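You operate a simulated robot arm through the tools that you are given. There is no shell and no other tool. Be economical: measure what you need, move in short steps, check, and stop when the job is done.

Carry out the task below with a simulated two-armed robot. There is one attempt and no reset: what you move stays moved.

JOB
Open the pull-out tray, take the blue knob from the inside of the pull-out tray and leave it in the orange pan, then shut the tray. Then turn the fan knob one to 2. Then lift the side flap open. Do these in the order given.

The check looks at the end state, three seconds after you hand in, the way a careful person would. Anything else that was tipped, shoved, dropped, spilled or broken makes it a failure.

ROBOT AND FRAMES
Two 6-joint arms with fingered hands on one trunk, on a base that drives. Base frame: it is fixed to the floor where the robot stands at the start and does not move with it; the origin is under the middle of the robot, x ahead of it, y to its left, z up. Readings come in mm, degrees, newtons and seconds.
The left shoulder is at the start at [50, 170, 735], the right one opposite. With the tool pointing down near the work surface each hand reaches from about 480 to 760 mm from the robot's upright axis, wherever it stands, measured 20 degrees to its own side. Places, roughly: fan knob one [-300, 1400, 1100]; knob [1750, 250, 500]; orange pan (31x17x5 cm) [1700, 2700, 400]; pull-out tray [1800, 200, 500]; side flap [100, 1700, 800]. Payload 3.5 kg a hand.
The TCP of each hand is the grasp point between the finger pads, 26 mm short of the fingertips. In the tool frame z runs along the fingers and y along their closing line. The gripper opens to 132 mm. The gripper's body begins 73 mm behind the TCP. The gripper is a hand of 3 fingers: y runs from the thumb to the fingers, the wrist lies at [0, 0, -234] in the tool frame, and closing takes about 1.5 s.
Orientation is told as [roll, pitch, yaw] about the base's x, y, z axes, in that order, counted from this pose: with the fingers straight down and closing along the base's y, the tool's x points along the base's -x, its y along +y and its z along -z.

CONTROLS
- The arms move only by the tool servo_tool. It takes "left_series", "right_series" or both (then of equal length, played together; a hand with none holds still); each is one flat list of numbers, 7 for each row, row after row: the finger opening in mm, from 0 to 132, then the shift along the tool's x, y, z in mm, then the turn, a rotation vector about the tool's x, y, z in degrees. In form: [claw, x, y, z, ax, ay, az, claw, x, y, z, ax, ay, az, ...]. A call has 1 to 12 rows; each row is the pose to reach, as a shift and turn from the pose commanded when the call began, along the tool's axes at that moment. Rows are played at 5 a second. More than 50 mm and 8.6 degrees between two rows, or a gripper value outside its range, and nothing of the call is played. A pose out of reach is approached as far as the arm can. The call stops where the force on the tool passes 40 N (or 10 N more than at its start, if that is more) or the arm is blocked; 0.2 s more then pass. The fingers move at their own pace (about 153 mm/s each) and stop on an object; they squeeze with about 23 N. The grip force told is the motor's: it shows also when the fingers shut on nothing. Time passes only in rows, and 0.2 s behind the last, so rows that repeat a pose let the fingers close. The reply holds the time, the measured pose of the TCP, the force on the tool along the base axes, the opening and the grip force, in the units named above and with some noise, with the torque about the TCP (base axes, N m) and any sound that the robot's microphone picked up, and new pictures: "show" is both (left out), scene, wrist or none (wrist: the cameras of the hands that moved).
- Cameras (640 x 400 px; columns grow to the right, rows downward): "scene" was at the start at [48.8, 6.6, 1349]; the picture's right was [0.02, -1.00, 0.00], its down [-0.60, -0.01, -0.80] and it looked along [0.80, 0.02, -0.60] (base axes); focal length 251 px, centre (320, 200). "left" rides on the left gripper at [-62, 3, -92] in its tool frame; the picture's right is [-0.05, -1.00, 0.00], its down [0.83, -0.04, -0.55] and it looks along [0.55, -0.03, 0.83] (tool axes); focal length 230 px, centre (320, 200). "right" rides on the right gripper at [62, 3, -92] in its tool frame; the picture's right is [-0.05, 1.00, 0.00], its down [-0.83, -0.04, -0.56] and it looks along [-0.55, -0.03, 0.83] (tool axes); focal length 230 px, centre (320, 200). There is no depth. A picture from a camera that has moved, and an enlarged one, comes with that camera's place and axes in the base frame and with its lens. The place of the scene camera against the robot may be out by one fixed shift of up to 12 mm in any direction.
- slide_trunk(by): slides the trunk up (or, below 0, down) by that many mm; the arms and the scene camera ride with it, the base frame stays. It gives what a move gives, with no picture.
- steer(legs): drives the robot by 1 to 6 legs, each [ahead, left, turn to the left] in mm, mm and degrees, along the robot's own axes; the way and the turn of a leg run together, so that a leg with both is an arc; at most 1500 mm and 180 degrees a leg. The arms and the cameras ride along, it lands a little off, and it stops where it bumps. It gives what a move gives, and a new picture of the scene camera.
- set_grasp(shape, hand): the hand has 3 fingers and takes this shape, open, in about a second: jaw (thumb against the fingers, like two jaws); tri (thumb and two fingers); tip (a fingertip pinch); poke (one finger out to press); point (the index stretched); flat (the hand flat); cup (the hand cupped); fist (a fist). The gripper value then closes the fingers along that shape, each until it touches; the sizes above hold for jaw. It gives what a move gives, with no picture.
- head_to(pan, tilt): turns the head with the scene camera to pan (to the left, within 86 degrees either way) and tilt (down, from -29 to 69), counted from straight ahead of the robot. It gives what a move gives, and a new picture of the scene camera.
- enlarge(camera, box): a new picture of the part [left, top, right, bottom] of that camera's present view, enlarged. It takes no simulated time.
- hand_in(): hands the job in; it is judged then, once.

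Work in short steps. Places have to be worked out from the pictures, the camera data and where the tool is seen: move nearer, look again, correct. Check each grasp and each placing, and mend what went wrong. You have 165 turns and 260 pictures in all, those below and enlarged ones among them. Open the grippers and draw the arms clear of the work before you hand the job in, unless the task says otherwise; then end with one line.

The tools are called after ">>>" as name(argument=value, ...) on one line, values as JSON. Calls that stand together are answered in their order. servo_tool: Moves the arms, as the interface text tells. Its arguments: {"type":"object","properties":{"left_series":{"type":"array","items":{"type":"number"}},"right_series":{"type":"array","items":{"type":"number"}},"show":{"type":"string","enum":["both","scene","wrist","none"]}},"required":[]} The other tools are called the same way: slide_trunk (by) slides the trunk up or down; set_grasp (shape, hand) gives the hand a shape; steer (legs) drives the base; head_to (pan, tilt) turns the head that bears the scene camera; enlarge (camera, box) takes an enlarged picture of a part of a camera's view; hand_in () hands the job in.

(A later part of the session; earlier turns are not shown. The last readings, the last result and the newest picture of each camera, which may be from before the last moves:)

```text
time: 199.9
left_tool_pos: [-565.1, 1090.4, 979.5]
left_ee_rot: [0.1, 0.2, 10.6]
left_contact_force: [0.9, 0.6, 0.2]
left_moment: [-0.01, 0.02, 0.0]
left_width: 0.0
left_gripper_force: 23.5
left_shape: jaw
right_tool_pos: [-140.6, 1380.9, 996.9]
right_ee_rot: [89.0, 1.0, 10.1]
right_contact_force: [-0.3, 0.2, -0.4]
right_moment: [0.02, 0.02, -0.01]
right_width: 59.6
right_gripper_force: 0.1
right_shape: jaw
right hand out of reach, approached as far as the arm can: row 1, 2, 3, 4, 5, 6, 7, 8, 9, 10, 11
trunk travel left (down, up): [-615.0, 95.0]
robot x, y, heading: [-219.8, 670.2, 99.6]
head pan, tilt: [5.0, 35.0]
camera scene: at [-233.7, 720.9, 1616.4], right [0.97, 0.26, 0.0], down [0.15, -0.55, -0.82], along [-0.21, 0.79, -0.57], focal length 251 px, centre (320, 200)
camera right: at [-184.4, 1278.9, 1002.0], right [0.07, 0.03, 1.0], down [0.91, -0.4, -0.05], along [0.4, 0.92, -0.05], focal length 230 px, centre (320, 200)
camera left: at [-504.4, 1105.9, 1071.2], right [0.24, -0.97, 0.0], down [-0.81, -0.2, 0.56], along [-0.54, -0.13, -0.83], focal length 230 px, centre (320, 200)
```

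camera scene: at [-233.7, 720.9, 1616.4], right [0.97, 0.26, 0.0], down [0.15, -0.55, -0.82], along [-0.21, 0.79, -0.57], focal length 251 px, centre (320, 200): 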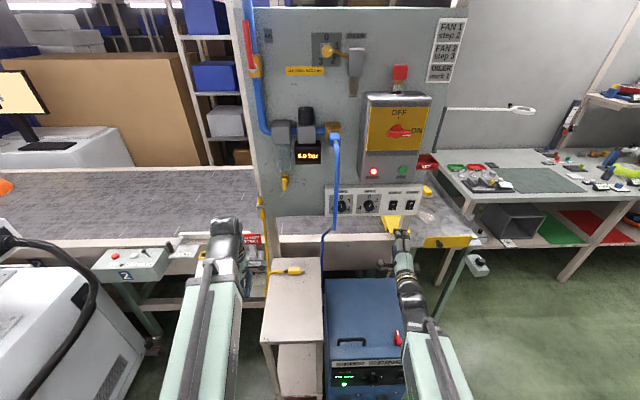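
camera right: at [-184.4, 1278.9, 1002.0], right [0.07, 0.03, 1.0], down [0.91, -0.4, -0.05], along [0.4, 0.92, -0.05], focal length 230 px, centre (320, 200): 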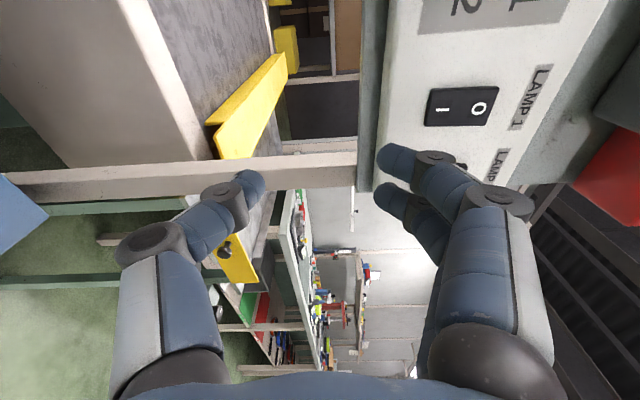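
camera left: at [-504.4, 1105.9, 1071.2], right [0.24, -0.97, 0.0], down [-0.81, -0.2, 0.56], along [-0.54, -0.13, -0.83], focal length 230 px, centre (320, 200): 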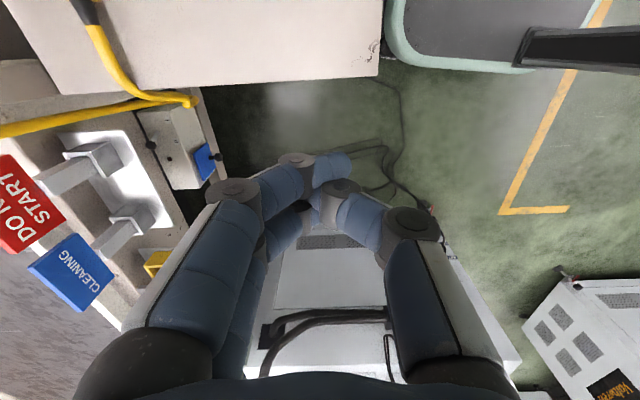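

The level hand can't fold near with this trunk height; a lower shoulder helps (as it did before). Back off 250 mm, lower the trunk, then raise the hand.

>>> steer(legs=[[-250, 0, 0]])

>>> slide_trunk(by=-230)

>>> servo_tool(right_series=[60, 15, 40, 0, 0, 0, 0, 60, 30, 80, 0, 0, 0, 0, 60, 45, 120, 0, 0, 0, 0, 60, 60, 160, 0, 0, 0, 0, 60, 75, 200, 0, 0, 0, 0, 60, 90, 240, 0, 0, 0, 0, 60, 105, 280, 0, 0, 0, 0, 60, 120, 320, 0, 0, 0, 0, 60, 135, 335, 0, 0, 0, 0], show="wrist")

```text
time: 201.8
left_tool_pos: [-523.2, 841.5, 978.7]
left_ee_rot: [0.0, 0.3, 11.0]
left_contact_force: [-0.5, -0.3, -0.1]
left_moment: [0.03, -0.02, 0.0]
left_width: 0.3
left_gripper_force: 22.9
left_shape: jaw
right_tool_pos: [-98.7, 1133.3, 996.4]
right_ee_rot: [89.1, 1.1, 10.4]
right_contact_force: [-0.1, -0.1, -0.7]
right_moment: [-0.02, -0.03, -0.02]
right_width: 59.8
right_gripper_force: 0.0
right_shape: jaw
trunk travel left (down, up): [-615.0, 95.0]
robot x, y, heading: [-176.8, 421.4, 100.1]
head pan, tilt: [5.0, 35.0]
camera scene: at [-189.6, 471.6, 1616.4], right [0.96, 0.26, 0.0], down [0.15, -0.55, -0.82], along [-0.22, 0.79, -0.57], focal length 251 px, centre (320, 200)
```

scene: 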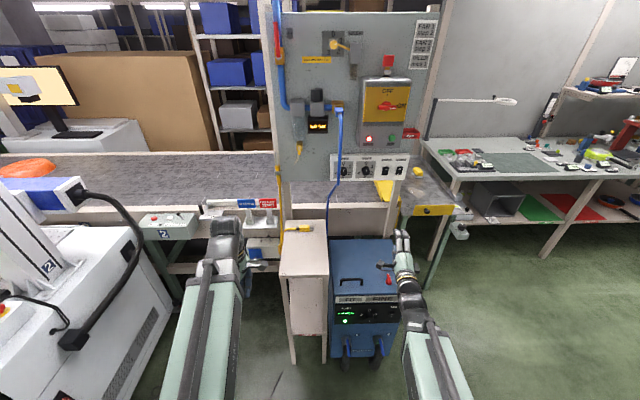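

```text
time: 204.2
left_tool_pos: [-522.7, 841.0, 748.6]
left_ee_rot: [0.1, 0.3, 11.1]
left_contact_force: [1.1, -0.5, -0.3]
left_moment: [-0.01, 0.0, -0.01]
left_width: 0.0
left_gripper_force: 22.8
left_shape: jaw
right_tool_pos: [-99.8, 1133.4, 767.3]
right_ee_rot: [89.0, 1.1, 10.5]
right_contact_force: [-1.0, 0.5, 0.6]
right_moment: [0.0, 0.0, -0.01]
right_width: 60.0
right_gripper_force: 0.0
right_shape: jaw
trunk travel left (down, up): [-385.0, 325.0]
robot x, y, heading: [-178.3, 422.3, 100.0]
head pan, tilt: [5.0, 35.0]
```

```text
time: 206.2
left_tool_pos: [-523.8, 841.6, 748.1]
left_ee_rot: [0.1, 0.3, 11.0]
left_contact_force: [0.6, -0.5, 0.2]
left_moment: [0.0, -0.02, 0.01]
left_width: 0.0
left_gripper_force: 22.8
left_shape: jaw
right_tool_pos: [-225.5, 1115.7, 1105.0]
right_ee_rot: [88.9, 1.2, 10.5]
right_contact_force: [0.3, -0.8, -0.1]
right_moment: [0.0, -0.02, 0.02]
right_width: 60.0
right_gripper_force: 0.1
right_shape: jaw
right hand out of reach, approached as far as the arm can: row 1, 2, 3, 4, 5
trunk travel left (down, up): [-385.0, 325.0]
robot x, y, heading: [-173.8, 423.2, 100.4]
head pan, tilt: [5.0, 35.0]
camera right: at [-270.0, 1013.1, 1109.7], right [0.07, 0.03, 1.0], down [0.92, -0.4, -0.05], along [0.39, 0.92, -0.05], focal length 230 px, centre (320, 200)
```

right: 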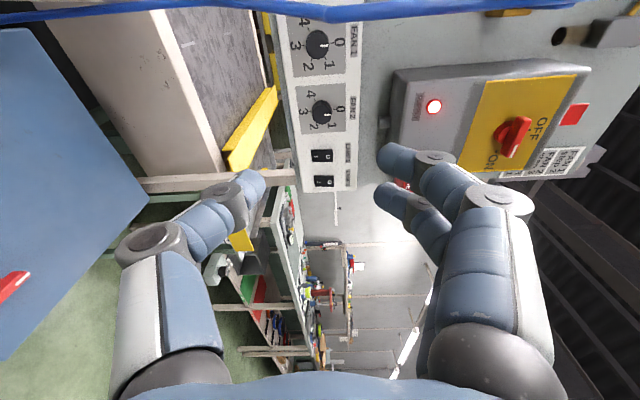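

Now reachable. Fan 1 ≈(−356,1448,1099), and the panel normal faces heading ~107°. Turn the base to 110° and approach so the hand ends ~100 mm short of the knob.

>>> steer(legs=[[0, 0, 9.6], [215, -104, 0]])

>>> servo_tool(right_series=[60, 0, 0, 0, 0, 0, 0], show="wrist")

```text
time: 208.7
left_tool_pos: [-564.4, 1014.7, 749.3]
left_ee_rot: [0.0, 0.2, 20.9]
left_contact_force: [-0.8, 0.3, 0.3]
left_moment: [0.01, -0.01, -0.01]
left_width: 0.1
left_gripper_force: 22.8
left_shape: jaw
right_tool_pos: [-319.7, 1335.3, 1104.2]
right_ee_rot: [89.0, 1.1, 20.4]
right_contact_force: [0.1, -0.4, 0.0]
right_moment: [-0.04, 0.03, 0.0]
right_width: 59.9
right_gripper_force: 0.0
right_shape: jaw
trunk travel left (down, up): [-385.0, 325.0]
robot x, y, heading: [-150.7, 657.0, 110.3]
head pan, tilt: [5.0, 35.0]
camera scene: at [-173.2, 708.3, 1386.3], right [0.91, 0.43, 0.0], down [0.24, -0.52, -0.82], along [-0.35, 0.74, -0.57], focal length 251 px, centre (320, 200)
```

scene: 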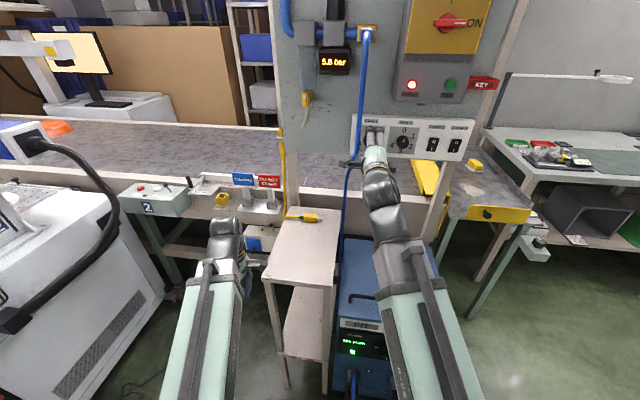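

```text
time: 209.1
left_tool_pos: [-565.4, 1013.0, 749.0]
left_ee_rot: [0.0, 0.4, 21.0]
left_contact_force: [0.7, 0.1, 0.4]
left_moment: [-0.02, -0.01, -0.01]
left_width: 0.0
left_gripper_force: 22.4
left_shape: jaw
right_tool_pos: [-320.2, 1335.1, 1103.0]
right_ee_rot: [88.9, 1.0, 20.5]
right_contact_force: [0.4, 0.0, -1.5]
right_moment: [-0.01, -0.01, -0.02]
right_width: 60.0
right_gripper_force: 0.1
right_shape: jaw
trunk travel left (down, up): [-385.0, 325.0]
robot x, y, heading: [-153.9, 660.5, 110.1]
head pan, tilt: [5.0, 35.0]
camera right: at [-345.9, 1226.7, 1109.2], right [0.06, 0.04, 1.0], down [0.97, -0.23, -0.05], along [0.23, 0.97, -0.05], focal length 230 px, centre (320, 200)
```

right: 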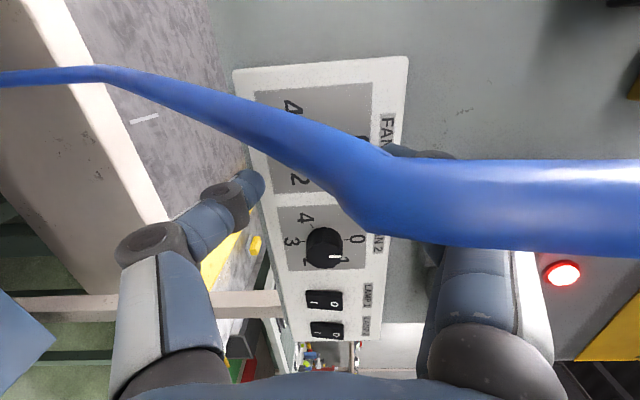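

The hose hangs ~175 mm in front of the panel, just left of my hand. I'll come in from the right: shift right and yaw the hand 15° more to the left, keeping clear of the hose.

>>> servo_tool(right_series=[60, -17, -2, 3, 0, 0, 0, 60, -33, -4, 12, 0, 0, 0, 60, -33, -4, 12, 0, 7.5, 0, 60, -33, -4, 12, 0, 15, 0])

```text
time: 210.1
left_tool_pos: [-566.4, 1013.5, 749.5]
left_ee_rot: [0.0, 0.3, 20.8]
left_contact_force: [0.7, -0.3, -0.6]
left_moment: [0.02, -0.02, 0.01]
left_width: 0.0
left_gripper_force: 22.9
left_shape: jaw
right_tool_pos: [-312.1, 1346.0, 1098.4]
right_ee_rot: [89.4, 1.3, 22.9]
right_contact_force: [0.4, -0.6, -0.7]
right_moment: [0.04, -0.02, 0.03]
right_width: 60.0
right_gripper_force: 0.1
right_shape: jaw
right hand out of reach, approached as far as the arm can: row 3, 4
trunk travel left (down, up): [-385.0, 325.0]
robot x, y, heading: [-150.3, 661.7, 110.0]
head pan, tilt: [5.0, 35.0]
camera scene: at [-173.0, 708.2, 1386.4], right [0.91, 0.43, 0.0], down [0.24, -0.52, -0.82], along [-0.35, 0.74, -0.57], focal length 251 px, centre (320, 200)
camera right: at [-333.2, 1237.8, 1103.0], right [0.06, 0.04, 1.0], down [0.98, -0.19, -0.05], along [0.19, 0.98, -0.05], focal length 230 px, centre (320, 200)
```

scene: 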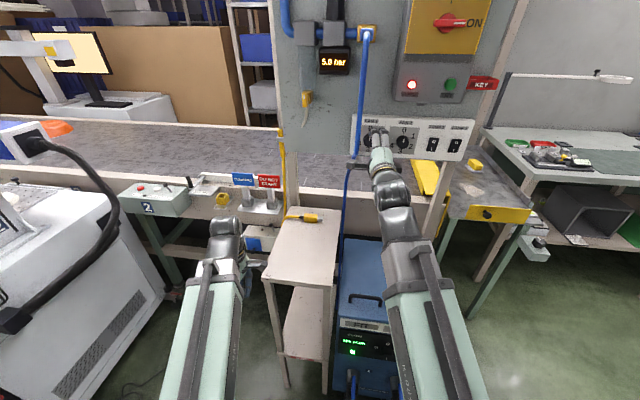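
right: 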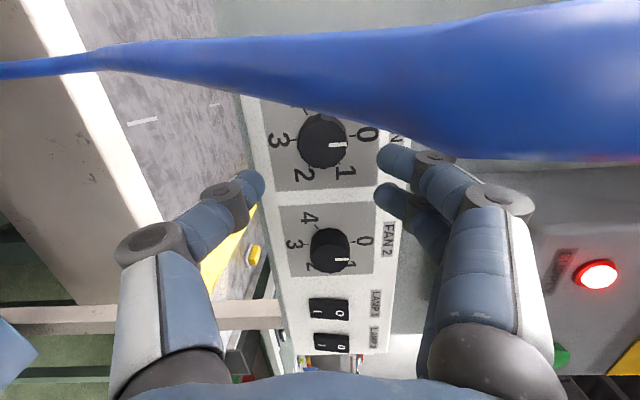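

The wrist is at its limit, so I turn the base instead: back off slightly, strafe right 168 mm, then turn 12° left.

>>> steer(legs=[[-50, -168, 0], [0, 0, 12]])

>>> servo_tool(right_series=[60, 0, 0, 0, 0, 0, 0], show="wrist")

```text
time: 211.0
left_tool_pos: [-526.2, 1013.1, 750.0]
left_ee_rot: [0.4, 1.5, 22.4]
left_contact_force: [-6.2, 0.0, -1.3]
left_moment: [-0.02, -0.24, 0.23]
left_width: 0.0
left_gripper_force: 22.9
left_shape: jaw
right_tool_pos: [-262.7, 1349.8, 1099.1]
right_ee_rot: [89.4, 1.1, 23.0]
right_contact_force: [1.2, 0.4, -0.4]
right_moment: [0.03, -0.02, 0.01]
right_width: 60.0
right_gripper_force: 0.3
right_shape: jaw
trunk travel left (down, up): [-385.0, 325.0]
robot x, y, heading: [-100.1, 665.1, 110.2]
head pan, tilt: [5.0, 35.0]
stopped in leg 1: the force on the tool passed its limit at 79 N (the readings are from after the stop); the commanded pose is now the measured one
camera scene: at [-123.2, 711.3, 1386.4], right [0.9, 0.43, 0.0], down [0.24, -0.52, -0.82], along [-0.35, 0.74, -0.57], focal length 251 px, centre (320, 200)
```

scene: 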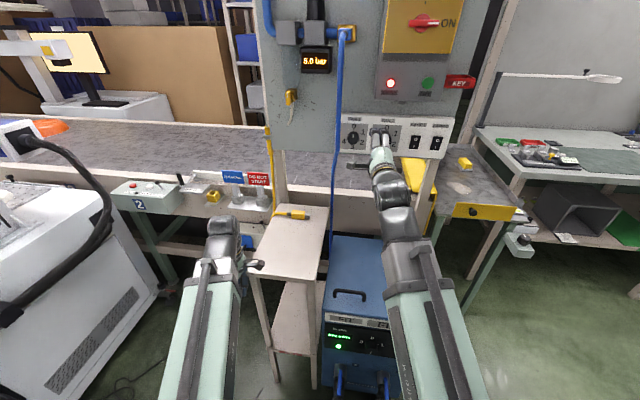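

```text
time: 211.4
left_tool_pos: [-526.5, 1013.3, 749.3]
left_ee_rot: [0.5, 1.6, 22.3]
left_contact_force: [-7.8, 0.0, -0.6]
left_moment: [-0.02, -0.34, 0.24]
left_width: 0.0
left_gripper_force: 22.7
left_shape: jaw
right_tool_pos: [-261.7, 1350.7, 1098.4]
right_ee_rot: [89.4, 1.1, 23.0]
right_contact_force: [0.3, -0.7, -0.6]
right_moment: [-0.01, 0.07, -0.01]
right_width: 59.9
right_gripper_force: 0.0
right_shape: jaw
trunk travel left (down, up): [-385.0, 325.0]
robot x, y, heading: [-101.4, 662.5, 110.1]
head pan, tilt: [5.0, 35.0]
camera right: at [-284.1, 1241.0, 1102.9], right [0.06, 0.04, 1.0], down [0.98, -0.19, -0.05], along [0.18, 0.98, -0.05], focal length 230 px, centre (320, 200)
```

right: 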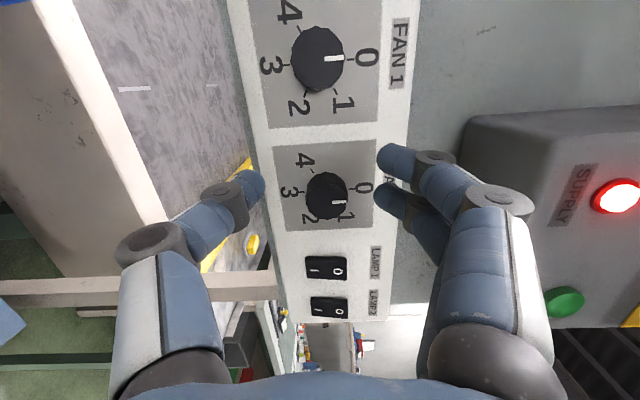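

The left hand has bumped the white stool's side. Move the left hand away to the left, back, and up.

>>> servo_tool(left_series=[0, 30, 0, 0, 0, 0, 0, 0, 60, -10, 0, 0, 0, 0, 0, 60, -50, -20, 0, 0, 0, 0, 60, -70, -60, 0, 0, 0, 0, 60, -70, -105, 0, 0, 0, 0, 60, -70, -150, 0, 0, 0, 0, 60, -70, -195, 0, 0, 0, 0, 60, -70, -230, 0, 0, 0], show="scene")

```text
time: 213.2
left_tool_pos: [-567.6, 943.4, 867.4]
left_ee_rot: [0.6, 1.6, 22.3]
left_contact_force: [-0.1, -0.5, -0.2]
left_moment: [0.0, 0.01, 0.01]
left_width: 0.0
left_gripper_force: 22.7
left_shape: jaw
left hand out of reach, approached as far as the arm can: row 3, 4, 6, 7, 8
right_tool_pos: [-262.2, 1350.3, 1097.7]
right_ee_rot: [89.3, 1.1, 22.9]
right_contact_force: [-0.5, -0.1, -0.1]
right_moment: [0.01, 0.0, 0.03]
right_width: 59.8
right_gripper_force: 0.0
right_shape: jaw
trunk travel left (down, up): [-385.0, 325.0]
robot x, y, heading: [-98.8, 666.4, 110.2]
head pan, tilt: [5.0, 35.0]
camera scene: at [-122.8, 711.3, 1386.4], right [0.9, 0.43, 0.0], down [0.24, -0.52, -0.82], along [-0.35, 0.74, -0.57], focal length 251 px, centre (320, 200)
```

scene: 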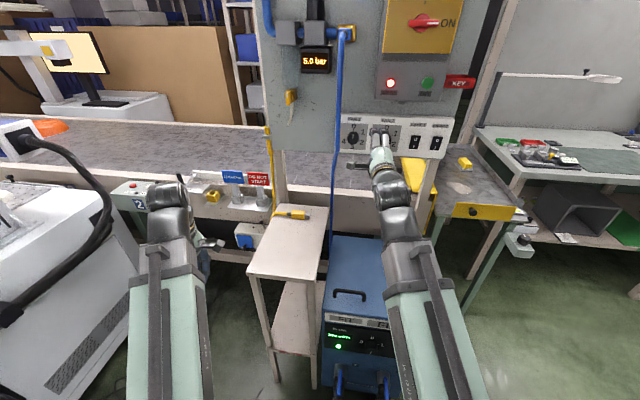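

Check whether the stool shifted: enlarge it for accurate corner readings.

>>> enlarge(camera="scene", box=[220, 190, 360, 400])

```text
1.90 times, centred on (290, 295) of scene
camera zoom: at [-122.8, 711.3, 1386.4], right [0.9, 0.43, 0.0], down [0.24, -0.52, -0.82], along [-0.35, 0.74, -0.57], focal length 479 px, centre (377, 19)
```

zoom: 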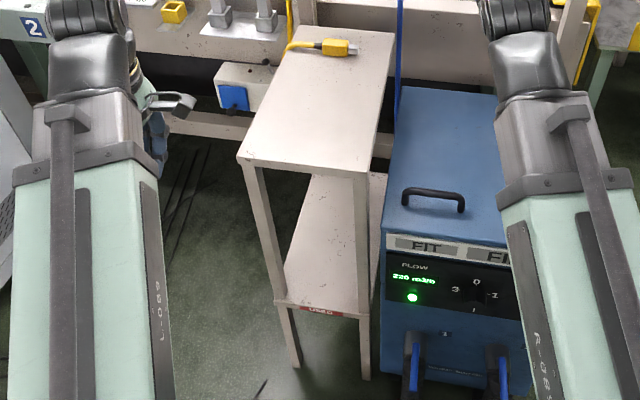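

The stool reads at the same place, unrotated. With the left hand now above it, continue: strafe right 103 mm with a small back-off and turn 12° left.

>>> steer(legs=[[-40, -103, 0], [0, 0, 12]])

>>> servo_tool(right_series=[60, 0, 0, 0, 0, 0, 0], show="wrist")

```text
time: 215.2
left_tool_pos: [-506.6, 838.0, 867.2]
left_ee_rot: [0.6, 1.7, 34.3]
left_contact_force: [-0.3, 0.3, 1.0]
left_moment: [0.02, -0.04, 0.01]
left_width: 0.0
left_gripper_force: 22.8
left_shape: jaw
right_tool_pos: [-291.5, 1298.2, 1098.3]
right_ee_rot: [89.4, 1.3, 34.9]
right_contact_force: [-0.5, 0.0, 0.0]
right_moment: [0.01, 0.0, -0.02]
right_width: 60.0
right_gripper_force: 0.0
right_shape: jaw
trunk travel left (down, up): [-385.0, 325.0]
robot x, y, heading: [9.0, 658.8, 122.4]
head pan, tilt: [5.0, 35.0]
camera scene: at [-21.3, 703.3, 1386.4], right [0.8, 0.6, 0.0], down [0.35, -0.46, -0.82], along [-0.5, 0.65, -0.57], focal length 251 px, centre (320, 200)
```

scene: 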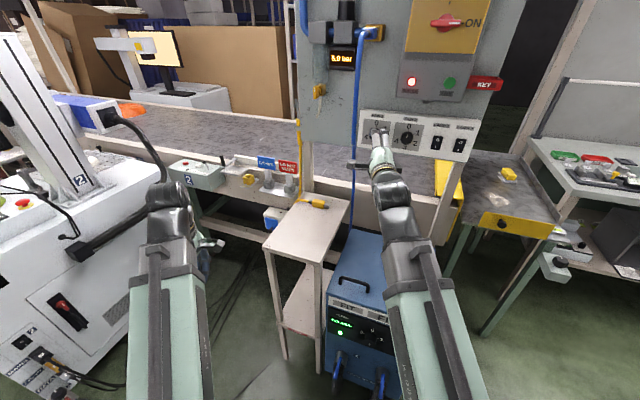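

```text
time: 215.6
left_tool_pos: [-507.6, 837.4, 867.8]
left_ee_rot: [0.7, 1.4, 34.2]
left_contact_force: [-0.7, -0.1, 0.0]
left_moment: [-0.04, -0.04, 0.0]
left_width: 0.1
left_gripper_force: 22.5
left_shape: jaw
right_tool_pos: [-291.6, 1300.5, 1098.2]
right_ee_rot: [89.4, 1.1, 34.9]
right_contact_force: [-0.7, -0.3, -0.4]
right_moment: [-0.01, 0.02, -0.01]
right_width: 59.9
right_gripper_force: 0.0
right_shape: jaw
trunk travel left (down, up): [-385.0, 325.0]
robot x, y, heading: [8.8, 664.3, 121.9]
head pan, tilt: [5.0, 35.0]
camera right: at [-289.3, 1188.5, 1103.0], right [0.05, 0.05, 1.0], down [1.0, 0.02, -0.05], along [-0.02, 1.0, -0.05], focal length 230 px, centre (320, 200)
```

right: 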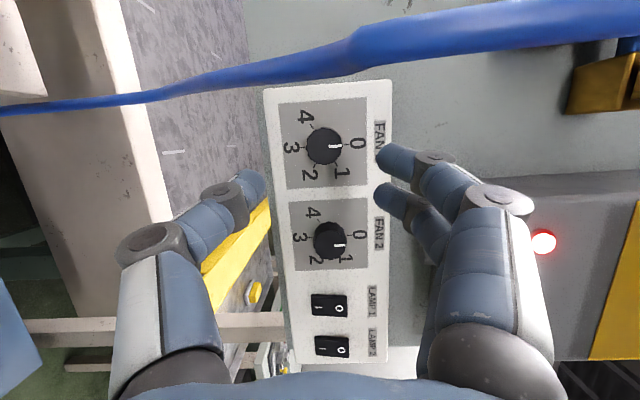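

Good: the hose is now ~90 mm to the left of the approach line. Roll the hand −40° (for later clockwise turning) and advance 50 mm, then look.

>>> servo_tool(right_series=[60, -3, 0, 10, 0, 0, -8, 60, -6, 0, 20, 0, 0, -16, 60, -9, 0, 30, 0, 0, -24, 60, -12, 0, 40, 0, 0, -32, 60, -15, 0, 50, 0, 0, -40], show="wrist")

```text
time: 216.8
left_tool_pos: [-506.1, 839.7, 867.2]
left_ee_rot: [0.6, 1.7, 34.3]
left_contact_force: [-0.2, 1.1, -0.3]
left_moment: [-0.04, -0.02, -0.04]
left_width: 0.1
left_gripper_force: 22.8
left_shape: jaw
right_tool_pos: [-303.9, 1365.4, 1060.5]
right_ee_rot: [94.5, -7.9, 34.1]
right_contact_force: [0.0, 0.9, -0.2]
right_moment: [-0.03, 0.01, 0.04]
right_width: 60.0
right_gripper_force: 0.1
right_shape: jaw
right hand out of reach, approached as far as the arm can: row 2, 3, 4, 5
trunk travel left (down, up): [-385.0, 325.0]
robot x, y, heading: [10.7, 665.2, 122.4]
head pan, tilt: [5.0, 35.0]
camera right: at [-302.6, 1253.1, 1048.2], right [-0.03, -0.11, 0.99], down [1.0, 0.01, 0.03], along [-0.02, 0.99, 0.11], focal length 230 px, centre (320, 200)
```

right: 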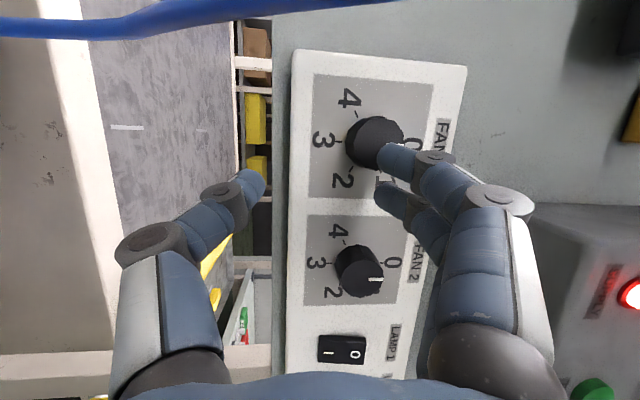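

Negative roll is out of the wrist's range here. Return to level and test positive roll instead, staying at this distance.

>>> servo_tool(right_series=[60, 0, 13, -10, 0, 0, 8, 60, 0, 26, -20, 0, 0, 16, 60, 0, 38, -30, 0, 0, 24, 60, 0, 38, -30, 0, 0, 32, 60, 0, 38, -30, 0, 0, 40], show="wrist")

```text
time: 218.0
left_tool_pos: [-506.7, 838.2, 867.1]
left_ee_rot: [0.5, 1.7, 34.1]
left_contact_force: [-0.7, -0.2, -0.2]
left_moment: [-0.02, 0.0, -0.01]
left_width: 0.0
left_gripper_force: 22.6
left_shape: jaw
right_tool_pos: [-289.8, 1331.7, 1097.1]
right_ee_rot: [95.5, 32.1, 37.5]
right_contact_force: [-0.2, 0.3, 0.0]
right_moment: [0.0, 0.01, 0.02]
right_width: 59.9
right_gripper_force: 0.1
right_shape: jaw
trunk travel left (down, up): [-385.0, 325.0]
robot x, y, heading: [11.5, 658.1, 122.4]
head pan, tilt: [5.0, 35.0]
camera right: at [-278.2, 1224.8, 1125.0], right [0.51, 0.27, 0.81], down [0.85, -0.04, -0.52], along [-0.11, 0.96, -0.25], focal length 230 px, centre (320, 200)
```

right: 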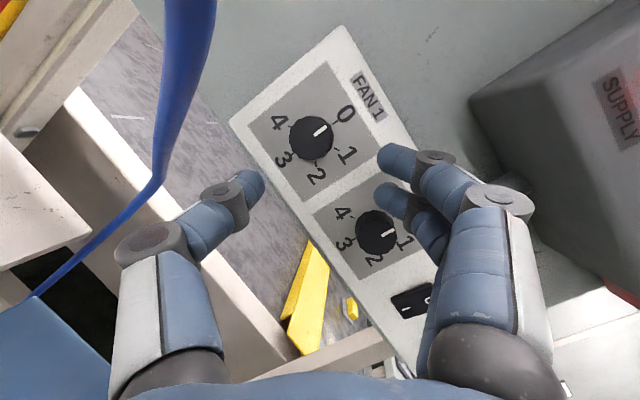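

Positive roll works. Test how far it goes (further +56°).

>>> servo_tool(right_series=[60, 0, 0, 0, 0, 0, 8, 60, 0, 0, 0, 0, 0, 16, 60, 0, 0, 0, 0, 0, 24, 60, 0, 0, 0, 0, 0, 32, 60, 0, 0, 0, 0, 0, 40, 60, 0, 0, 0, 0, 0, 48, 60, 0, 0, 0, 0, 0, 56], show="both")

```text
time: 219.6
left_tool_pos: [-507.8, 838.2, 867.4]
left_ee_rot: [0.6, 1.6, 34.2]
left_contact_force: [-0.3, -0.6, -0.4]
left_moment: [0.02, 0.03, 0.01]
left_width: 0.0
left_gripper_force: 23.7
left_shape: jaw
right_tool_pos: [-288.7, 1330.6, 1098.4]
right_ee_rot: [159.2, 85.0, 103.7]
right_contact_force: [0.4, 0.2, -0.1]
right_moment: [-0.02, 0.01, -0.01]
right_width: 60.0
right_gripper_force: 0.1
right_shape: jaw
trunk travel left (down, up): [-385.0, 325.0]
robot x, y, heading: [12.8, 662.0, 122.1]
head pan, tilt: [5.0, 35.0]
camera scene: at [-21.3, 703.3, 1386.4], right [0.8, 0.6, 0.0], down [0.35, -0.46, -0.82], along [-0.5, 0.65, -0.57], focal length 251 px, centre (320, 200)
camera right: at [-234.2, 1252.2, 1151.0], right [0.82, 0.57, -0.02], down [0.26, -0.41, -0.87], along [-0.51, 0.71, -0.49], focal length 230 px, centre (320, 200)
```

scene: 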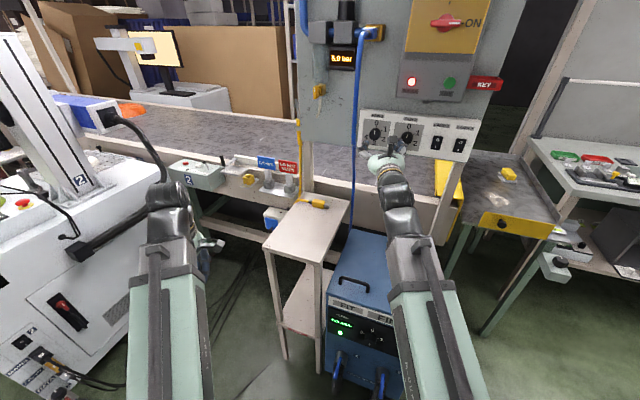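
right: 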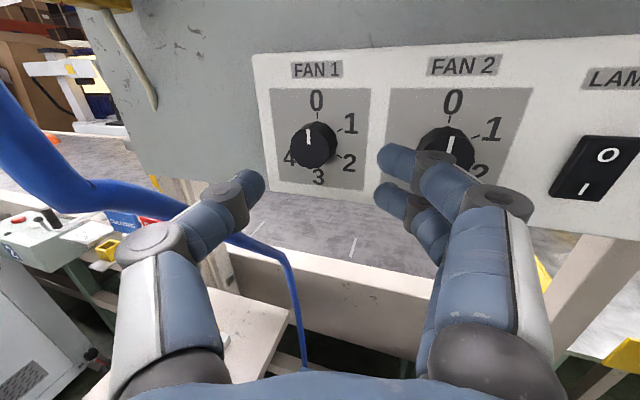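

Roll +90° works, so the usable range is about 0–180°. The knob face computes to ≈(−345,1400,1098). I roll back to ~30°, centre on the axis and advance 40 mm.

>>> servo_tool(right_series=[60, -1, -1, 5, 0, 0, -8, 60, -2, -2, 10, 0, 0, -16, 60, -3, -3, 15, 0, 0, -24, 60, -4, -4, 20, 0, 0, -32, 60, -5, -5, 25, 0, 0, -40, 60, -6, -6, 32, 0, 0, -48, 60, -7, -7, 40, 0, 0, -56], show="wrist")

```text
time: 221.2
left_tool_pos: [-507.1, 838.9, 867.1]
left_ee_rot: [0.6, 1.5, 34.3]
left_contact_force: [-0.7, -0.2, 0.5]
left_moment: [0.0, 0.0, 0.0]
left_width: 0.0
left_gripper_force: 22.7
left_shape: jaw
right_tool_pos: [-318.0, 1361.1, 1093.7]
right_ee_rot: [95.4, 31.9, 37.8]
right_contact_force: [0.6, 0.3, -0.2]
right_moment: [-0.02, -0.01, 0.02]
right_width: 59.9
right_gripper_force: 0.0
right_shape: jaw
trunk travel left (down, up): [-385.0, 325.0]
robot x, y, heading: [6.2, 662.0, 122.3]
head pan, tilt: [5.0, 35.0]
camera right: at [-305.6, 1254.1, 1120.8], right [0.51, 0.27, 0.82], down [0.85, -0.03, -0.52], along [-0.11, 0.96, -0.25], focal length 230 px, centre (320, 200)
```

right: 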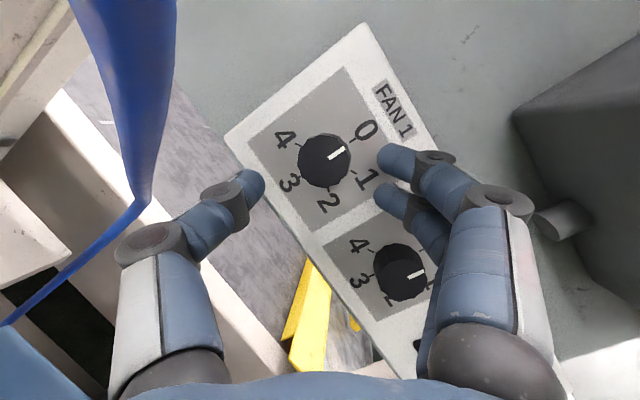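

On axis, ~48 mm to the knob face. Advance 38 mm.

>>> servo_tool(right_series=[60, 0, 0, 13, 0, 0, 0, 60, 0, 0, 26, 0, 0, 0, 60, 0, 0, 38, 0, 0, 0], show="wrist")

```text
time: 222.0
left_tool_pos: [-504.3, 836.0, 869.7]
left_ee_rot: [0.7, 1.6, 34.2]
left_contact_force: [-0.1, 0.6, -0.4]
left_moment: [-0.02, 0.02, 0.03]
left_width: 0.1
left_gripper_force: 23.3
left_shape: jaw
right_tool_pos: [-334.4, 1384.9, 1103.4]
right_ee_rot: [96.2, 31.8, 38.1]
right_contact_force: [16.4, -25.0, 2.0]
right_moment: [0.55, 0.29, -0.87]
right_width: 58.8
right_gripper_force: 0.1
right_shape: jaw
trunk travel left (down, up): [-385.0, 325.0]
robot x, y, heading: [8.4, 662.8, 122.0]
head pan, tilt: [5.0, 35.0]
stopped in row 3 (right hand): the force on the tool passed its limit at 50 N (the readings are from after the stop); the commanded pose is now the measured one
camera right: at [-322.2, 1277.8, 1128.9], right [0.51, 0.27, 0.82], down [0.85, -0.03, -0.52], along [-0.12, 0.96, -0.24], focal length 230 px, centre (320, 200)
```

right: 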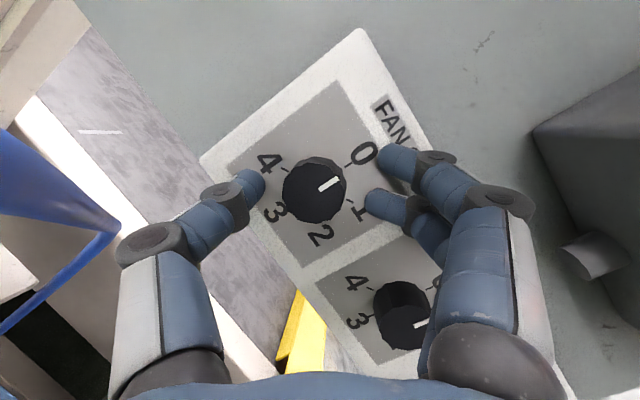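

A fingertip touched the panel face; the knob is between the fingers. Ease back 5 mm and close on it.

>>> servo_tool(right_series=[60, 0, 0, -5, 0, 0, 0, 40, 0, 0, -5, 0, 0, 0, 20, 0, 0, -5, 0, 0, 0, 0, 0, 0, -5, 0, 0, 0, 0, 0, 0, -5, 0, 0, 0, 0, 0, 0, -5, 0, 0, 0], show="wrist")

```text
time: 223.4
left_tool_pos: [-506.2, 836.5, 868.0]
left_ee_rot: [0.6, 1.7, 34.2]
left_contact_force: [0.2, 0.4, -0.4]
left_moment: [0.0, 0.0, -0.02]
left_width: 0.3
left_gripper_force: 23.0
left_shape: jaw
right_tool_pos: [-335.6, 1383.1, 1098.9]
right_ee_rot: [95.8, 31.7, 37.8]
right_contact_force: [-0.6, -17.1, 3.2]
right_moment: [0.26, 0.01, -0.12]
right_width: 26.9
right_gripper_force: 23.4
right_shape: jaw
trunk travel left (down, up): [-385.0, 325.0]
robot x, y, heading: [6.3, 661.2, 122.2]
head pan, tilt: [5.0, 35.0]
camera right: at [-322.4, 1276.0, 1125.8], right [0.51, 0.27, 0.82], down [0.85, -0.03, -0.52], along [-0.12, 0.96, -0.24], focal length 230 px, centre (320, 200)
```

right: 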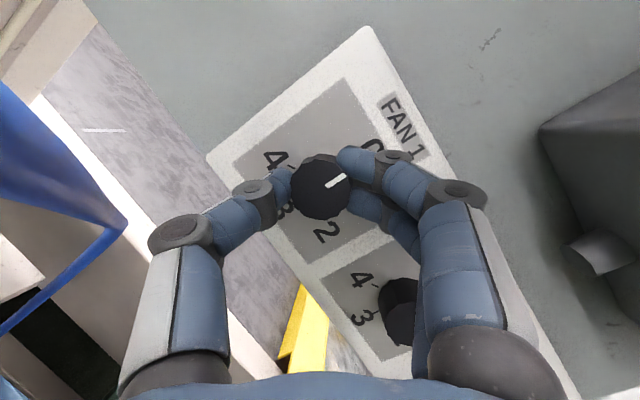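

The knob is gripped (27 mm). Turn clockwise 40° and check.

>>> servo_tool(right_series=[0, 0, 0, 0, 0, 0, 8, 0, 0, 0, 0, 0, 0, 16, 0, 0, 0, 0, 0, 0, 24, 0, 0, 0, 0, 0, 0, 32, 0, 0, 0, 0, 0, 0, 40], show="wrist")

```text
time: 224.6
left_tool_pos: [-505.1, 837.1, 867.8]
left_ee_rot: [0.7, 1.7, 34.1]
left_contact_force: [0.3, -0.5, -0.4]
left_moment: [-0.02, 0.06, 0.03]
left_width: 0.3
left_gripper_force: 22.7
left_shape: jaw
right_tool_pos: [-332.0, 1383.9, 1101.4]
right_ee_rot: [106.2, 71.4, 50.1]
right_contact_force: [8.4, -10.7, 15.9]
right_moment: [0.61, 0.18, -0.85]
right_width: 26.4
right_gripper_force: 22.5
right_shape: jaw
trunk travel left (down, up): [-385.0, 325.0]
robot x, y, heading: [13.4, 663.4, 122.4]
head pan, tilt: [5.0, 35.0]
camera right: at [-290.3, 1294.6, 1151.8], right [0.81, 0.53, 0.26], down [0.45, -0.27, -0.85], along [-0.38, 0.8, -0.46], focal length 230 px, centre (320, 200)
```

right: 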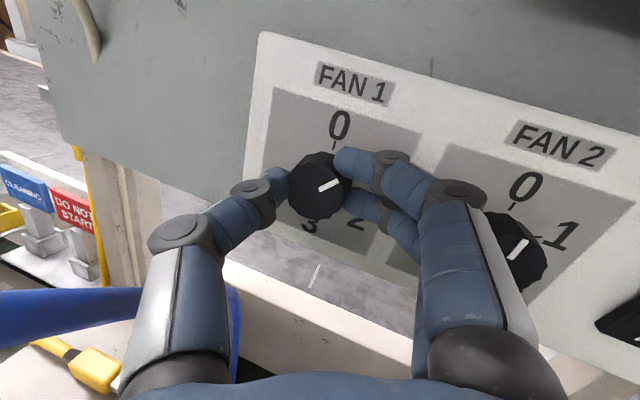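

The knob follows (pointer near 1). Continue 40° more.

>>> servo_tool(right_series=[0, 0, 0, 0, 0, 0, 8, 0, 0, 0, 0, 0, 0, 16, 0, 0, 0, 0, 0, 0, 24, 0, 0, 0, 0, 0, 0, 32, 0, 0, 0, 0, 0, 0, 40], show="wrist")

```text
time: 225.8
left_tool_pos: [-505.0, 837.8, 868.9]
left_ee_rot: [0.6, 1.6, 34.3]
left_contact_force: [-0.8, 0.3, 0.3]
left_moment: [-0.01, 0.0, 0.03]
left_width: 0.0
left_gripper_force: 22.9
left_shape: jaw
right_tool_pos: [-331.9, 1384.9, 1100.6]
right_ee_rot: [-103.0, 67.3, -157.3]
right_contact_force: [16.5, -0.3, 17.6]
right_moment: [0.24, 0.2, -0.79]
right_width: 25.9
right_gripper_force: 22.9
right_shape: jaw
trunk travel left (down, up): [-385.0, 325.0]
robot x, y, heading: [10.4, 661.9, 122.2]
head pan, tilt: [5.0, 35.0]
camera right: at [-255.6, 1319.5, 1147.1], right [0.72, 0.55, -0.42], down [-0.01, -0.6, -0.8], along [-0.69, 0.58, -0.43], focal length 230 px, centre (320, 200)
```

right: 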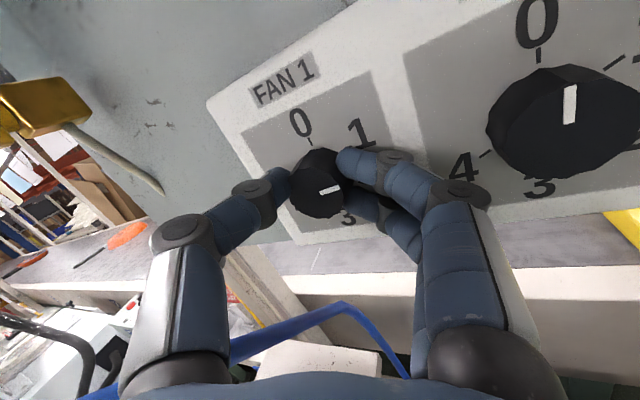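

Pointer is between 1 and 2. Turn 36° more.

>>> servo_tool(right_series=[0, 0, 0, 0, 0, 0, 8, 0, 0, 0, 0, 0, 0, 16, 0, 0, 0, 0, 0, 0, 24, 0, 0, 0, 0, 0, 0, 32, 0, 0, 0, 0, 0, 0, 38], show="wrist")

>>> enlarge(camera="scene", box=[340, 90, 490, 180])

```text
time: 227.0
left_tool_pos: [-503.3, 838.1, 868.7]
left_ee_rot: [0.7, 1.6, 34.3]
left_contact_force: [-0.8, -0.2, 0.3]
left_moment: [-0.01, 0.02, -0.01]
left_width: 0.1
left_gripper_force: 23.2
left_shape: jaw
right_tool_pos: [-327.7, 1388.1, 1099.7]
right_ee_rot: [-95.8, 30.3, -148.5]
right_contact_force: [17.9, 21.7, 20.9]
right_moment: [4.88, -0.6, -4.5]
right_width: 25.2
right_gripper_force: 23.1
right_shape: jaw
trunk travel left (down, up): [-385.0, 325.0]
robot x, y, heading: [11.4, 662.0, 122.4]
head pan, tilt: [5.0, 35.0]
camera right: at [-230.8, 1341.8, 1119.3], right [0.34, 0.32, -0.88], down [-0.32, -0.85, -0.43], along [-0.89, 0.42, -0.18], focal length 230 px, centre (320, 200)
```

right: 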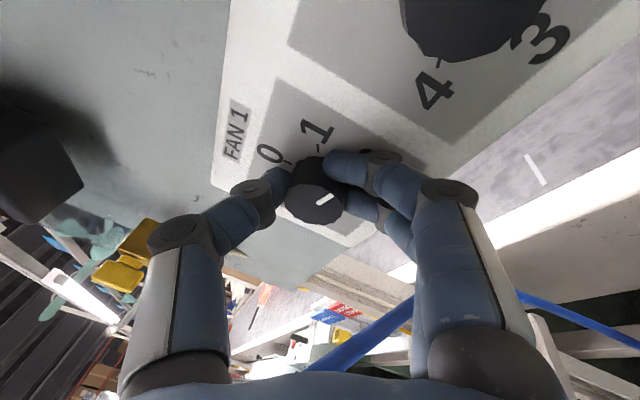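

```text
4.27 times, centred on (415, 135) of scene
camera zoom: at [-18.1, 703.3, 1386.5], right [0.8, 0.6, 0.0], down [0.34, -0.46, -0.82], along [-0.5, 0.65, -0.57], focal length 1072 px, centre (-85, 477)
```

zoom: 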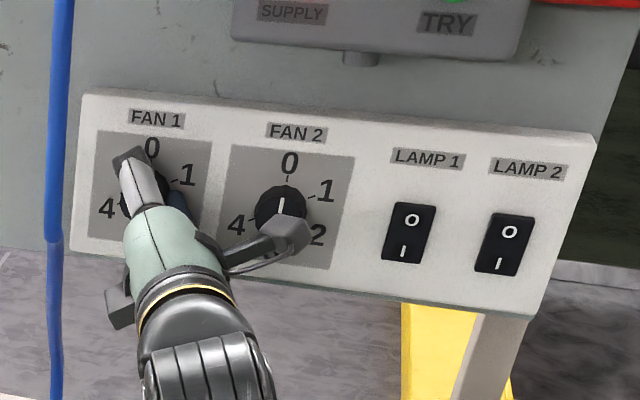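

It seems near 2. Release, back away, and look.

>>> servo_tool(right_series=[30, 0, 0, 0, 0, 0, 0, 60, 0, 0, 0, 0, 0, 0, 60, 0, 0, 0, 0, 0, 0, 60, 0, 0, -30, 0, 0, 0, 60, 0, 0, -60, 0, 0, 0], show="wrist")

>>> enlarge(camera="right", box=[200, 50, 480, 250])

```text
time: 227.6
left_tool_pos: [-505.9, 838.6, 867.0]
left_ee_rot: [0.5, 1.5, 34.4]
left_contact_force: [-0.2, 0.0, 1.0]
left_moment: [-0.02, -0.03, -0.01]
left_width: 0.3
left_gripper_force: 23.0
left_shape: jaw
right_tool_pos: [-331.4, 1388.0, 1104.7]
right_ee_rot: [-96.7, 30.8, -149.0]
right_contact_force: [-4.6, 4.2, 10.8]
right_moment: [3.23, -0.47, -1.85]
right_width: 49.9
right_gripper_force: 0.1
right_shape: jaw
trunk travel left (down, up): [-385.0, 325.0]
robot x, y, heading: [10.2, 661.5, 122.1]
head pan, tilt: [5.0, 35.0]
stopped in row 2 (right hand): the force on the tool passed its limit at 48 N (the readings are from after the stop); the commanded pose is now the measured one
camera right: at [-233.4, 1340.3, 1123.4], right [0.34, 0.34, -0.88], down [-0.32, -0.84, -0.44], along [-0.89, 0.43, -0.18], focal length 230 px, centre (320, 200)
```

right: 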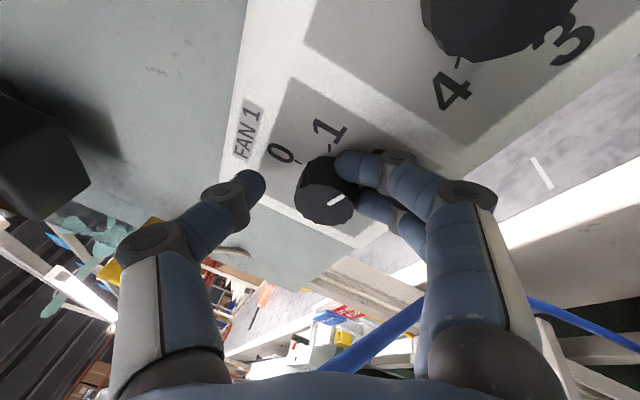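

```text
2.00 times, centred on (340, 150) of right
camera zoom: at [-233.4, 1340.3, 1123.4], right [0.34, 0.34, -0.88], down [-0.32, -0.84, -0.44], along [-0.89, 0.43, -0.18], focal length 460 px, centre (280, 300)
```

zoom: 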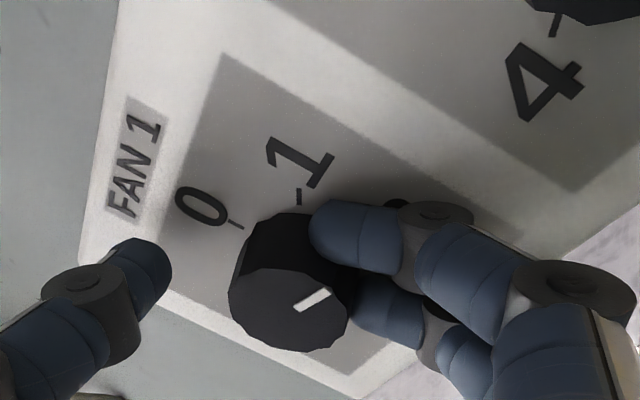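

Fingers at ~50 mm are off the knob on one side. Back off along the tool axis without opening further.

>>> servo_tool(right_series=[50, 0, 0, -8, 0, 0, 0, 50, 0, 0, -25, 0, 0, 0, 50, 0, 0, -50, 0, 0, 0, 50, 0, 0, -80, 0, 0, 0], show="wrist")

>>> enlarge(camera="right", box=[200, 50, 480, 250])

```text
time: 228.0
left_tool_pos: [-508.0, 838.7, 866.6]
left_ee_rot: [0.5, 1.6, 34.3]
left_contact_force: [0.7, 0.2, -0.3]
left_moment: [-0.01, -0.02, 0.0]
left_width: 0.0
left_gripper_force: 23.2
left_shape: jaw
right_tool_pos: [-331.5, 1388.2, 1104.2]
right_ee_rot: [-96.7, 31.0, -149.1]
right_contact_force: [-13.6, 12.4, 3.3]
right_moment: [2.82, -0.04, -1.0]
right_width: 43.9
right_gripper_force: 0.0
right_shape: jaw
trunk travel left (down, up): [-385.0, 325.0]
robot x, y, heading: [10.4, 663.2, 122.4]
head pan, tilt: [5.0, 35.0]
stopped in row 1 (right hand): the force on the tool passed its limit at 49 N (the readings are from after the stop); the commanded pose is now the measured one
camera right: at [-233.0, 1340.0, 1122.8], right [0.34, 0.34, -0.88], down [-0.31, -0.84, -0.45], along [-0.89, 0.43, -0.18], focal length 230 px, centre (320, 200)
```

right: 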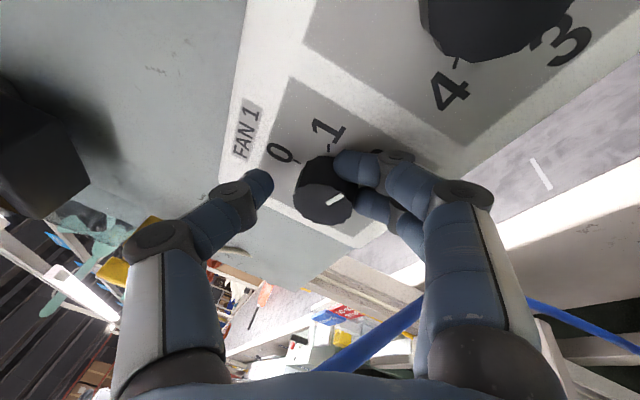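

```text
2.00 times, centred on (340, 150) of right
camera zoom: at [-233.0, 1340.0, 1122.8], right [0.34, 0.34, -0.88], down [-0.31, -0.84, -0.45], along [-0.89, 0.43, -0.18], focal length 460 px, centre (280, 300)
```

zoom: 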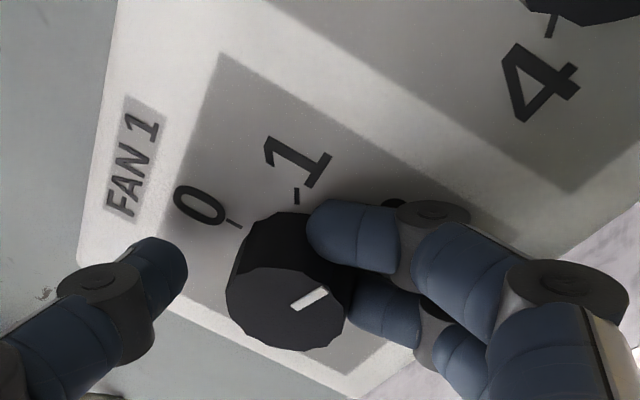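

The two fingers still press the knob from one side. Shift the hand 8 mm toward the finger side (+y) to unload, then retreat.

>>> servo_tool(right_series=[50, 0, 4, 0, 0, 0, 0, 50, 0, 8, 0, 0, 0, 0], show="wrist")

```text
time: 228.6
left_tool_pos: [-508.3, 838.5, 867.4]
left_ee_rot: [0.6, 1.6, 34.4]
left_contact_force: [0.2, 0.5, 0.4]
left_moment: [0.01, 0.02, -0.04]
left_width: 0.0
left_gripper_force: 23.0
left_shape: jaw
right_tool_pos: [-330.0, 1387.4, 1100.3]
right_ee_rot: [-97.4, 31.1, -149.2]
right_contact_force: [-13.4, 8.4, 7.9]
right_moment: [2.37, -0.12, -0.74]
right_width: 42.6
right_gripper_force: 0.2
right_shape: jaw
trunk travel left (down, up): [-385.0, 325.0]
robot x, y, heading: [4.9, 662.4, 122.4]
head pan, tilt: [5.0, 35.0]
stopped in row 2 (right hand): the force on the tool passed its limit at 42 N (the readings are from after the stop); the commanded pose is now the measured one
camera right: at [-231.7, 1341.1, 1119.8], right [0.33, 0.35, -0.88], down [-0.31, -0.83, -0.45], along [-0.89, 0.43, -0.17], focal length 230 px, centre (320, 200)
```

right: 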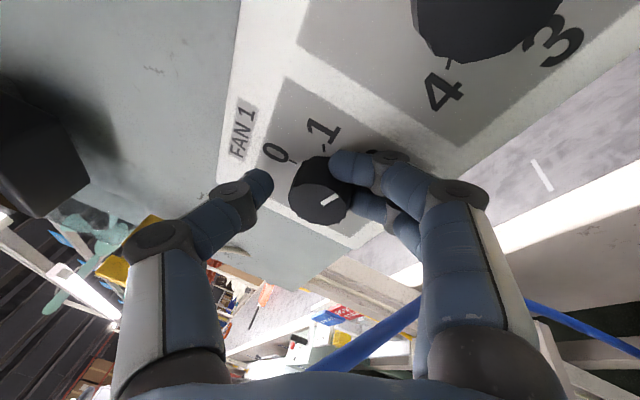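

Opening pushes the lower fingers into the panel (their line tilts into it). So hold the opening at ~38 and retreat along −z with a slight −y.

>>> servo_tool(right_series=[38, 0, -4, 0, 0, 0, 0, 38, 0, -5, -6, 0, 0, 0, 38, 0, -5, -15, 0, 0, 0, 40, 0, -5, -30, 0, 0, 0, 44, 0, -5, -55, 0, 0, 0, 50, 0, -5, -80, 0, 0, 0], show="wrist")

```text
time: 229.2
left_tool_pos: [-507.0, 840.2, 866.1]
left_ee_rot: [0.5, 1.7, 34.3]
left_contact_force: [0.1, 0.5, -0.3]
left_moment: [0.0, -0.01, -0.02]
left_width: 0.0
left_gripper_force: 23.3
left_shape: jaw
right_tool_pos: [-329.5, 1387.7, 1102.6]
right_ee_rot: [-97.2, 31.2, -149.2]
right_contact_force: [-14.8, 17.1, -2.7]
right_moment: [2.48, 0.15, -0.69]
right_width: 35.5
right_gripper_force: 0.0
right_shape: jaw
trunk travel left (down, up): [-385.0, 325.0]
robot x, y, heading: [9.5, 661.7, 122.2]
head pan, tilt: [5.0, 35.0]
stopped in row 2 (right hand): the force on the tool passed its limit at 48 N (the readings are from after the stop); the commanded pose is now the measured one
camera right: at [-231.9, 1340.0, 1121.0], right [0.34, 0.35, -0.88], down [-0.31, -0.84, -0.45], along [-0.89, 0.43, -0.17], focal length 230 px, centre (320, 200)
```

right: 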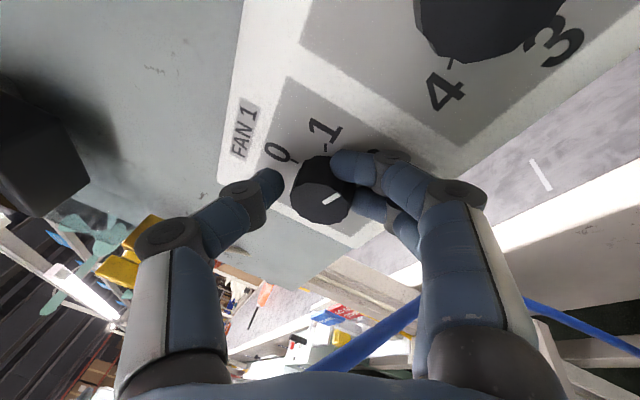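

Still held. Look at the arm from the scene camera to find what is catching.

>>> enlarge(camera="scene", box=[330, 100, 430, 190])

>>> enlarge(camera="right", box=[240, 130, 440, 255])

```text
4.44 times, centred on (380, 145) of scene
camera zoom: at [-23.8, 706.0, 1386.1], right [0.8, 0.6, 0.0], down [0.35, -0.46, -0.82], along [-0.49, 0.65, -0.58], focal length 1117 px, centre (53, 444)
```

zoom: 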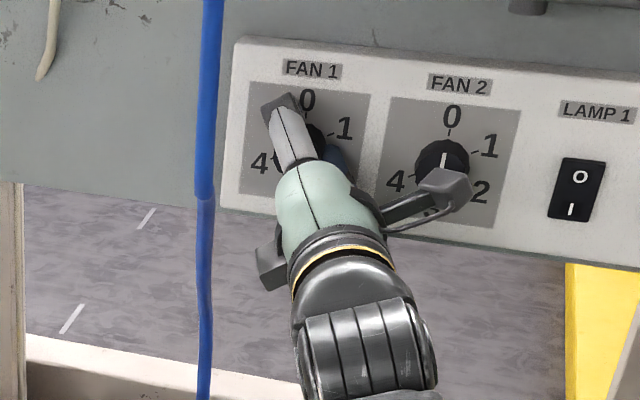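

```text
3.20 times, centred on (340, 192) of right
camera zoom: at [-231.9, 1340.0, 1121.0], right [0.34, 0.35, -0.88], down [-0.31, -0.84, -0.45], along [-0.89, 0.43, -0.17], focal length 736 px, centre (256, 224)
```

zoom: 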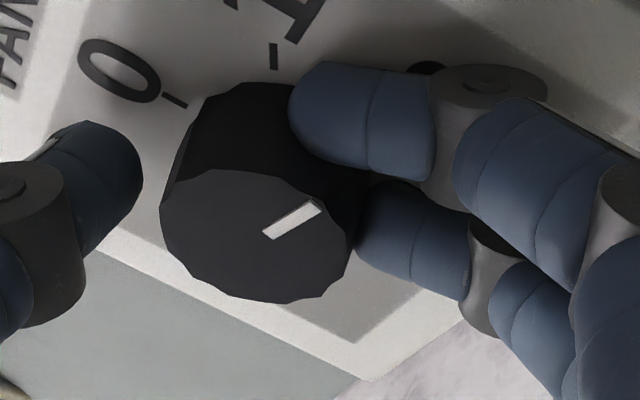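

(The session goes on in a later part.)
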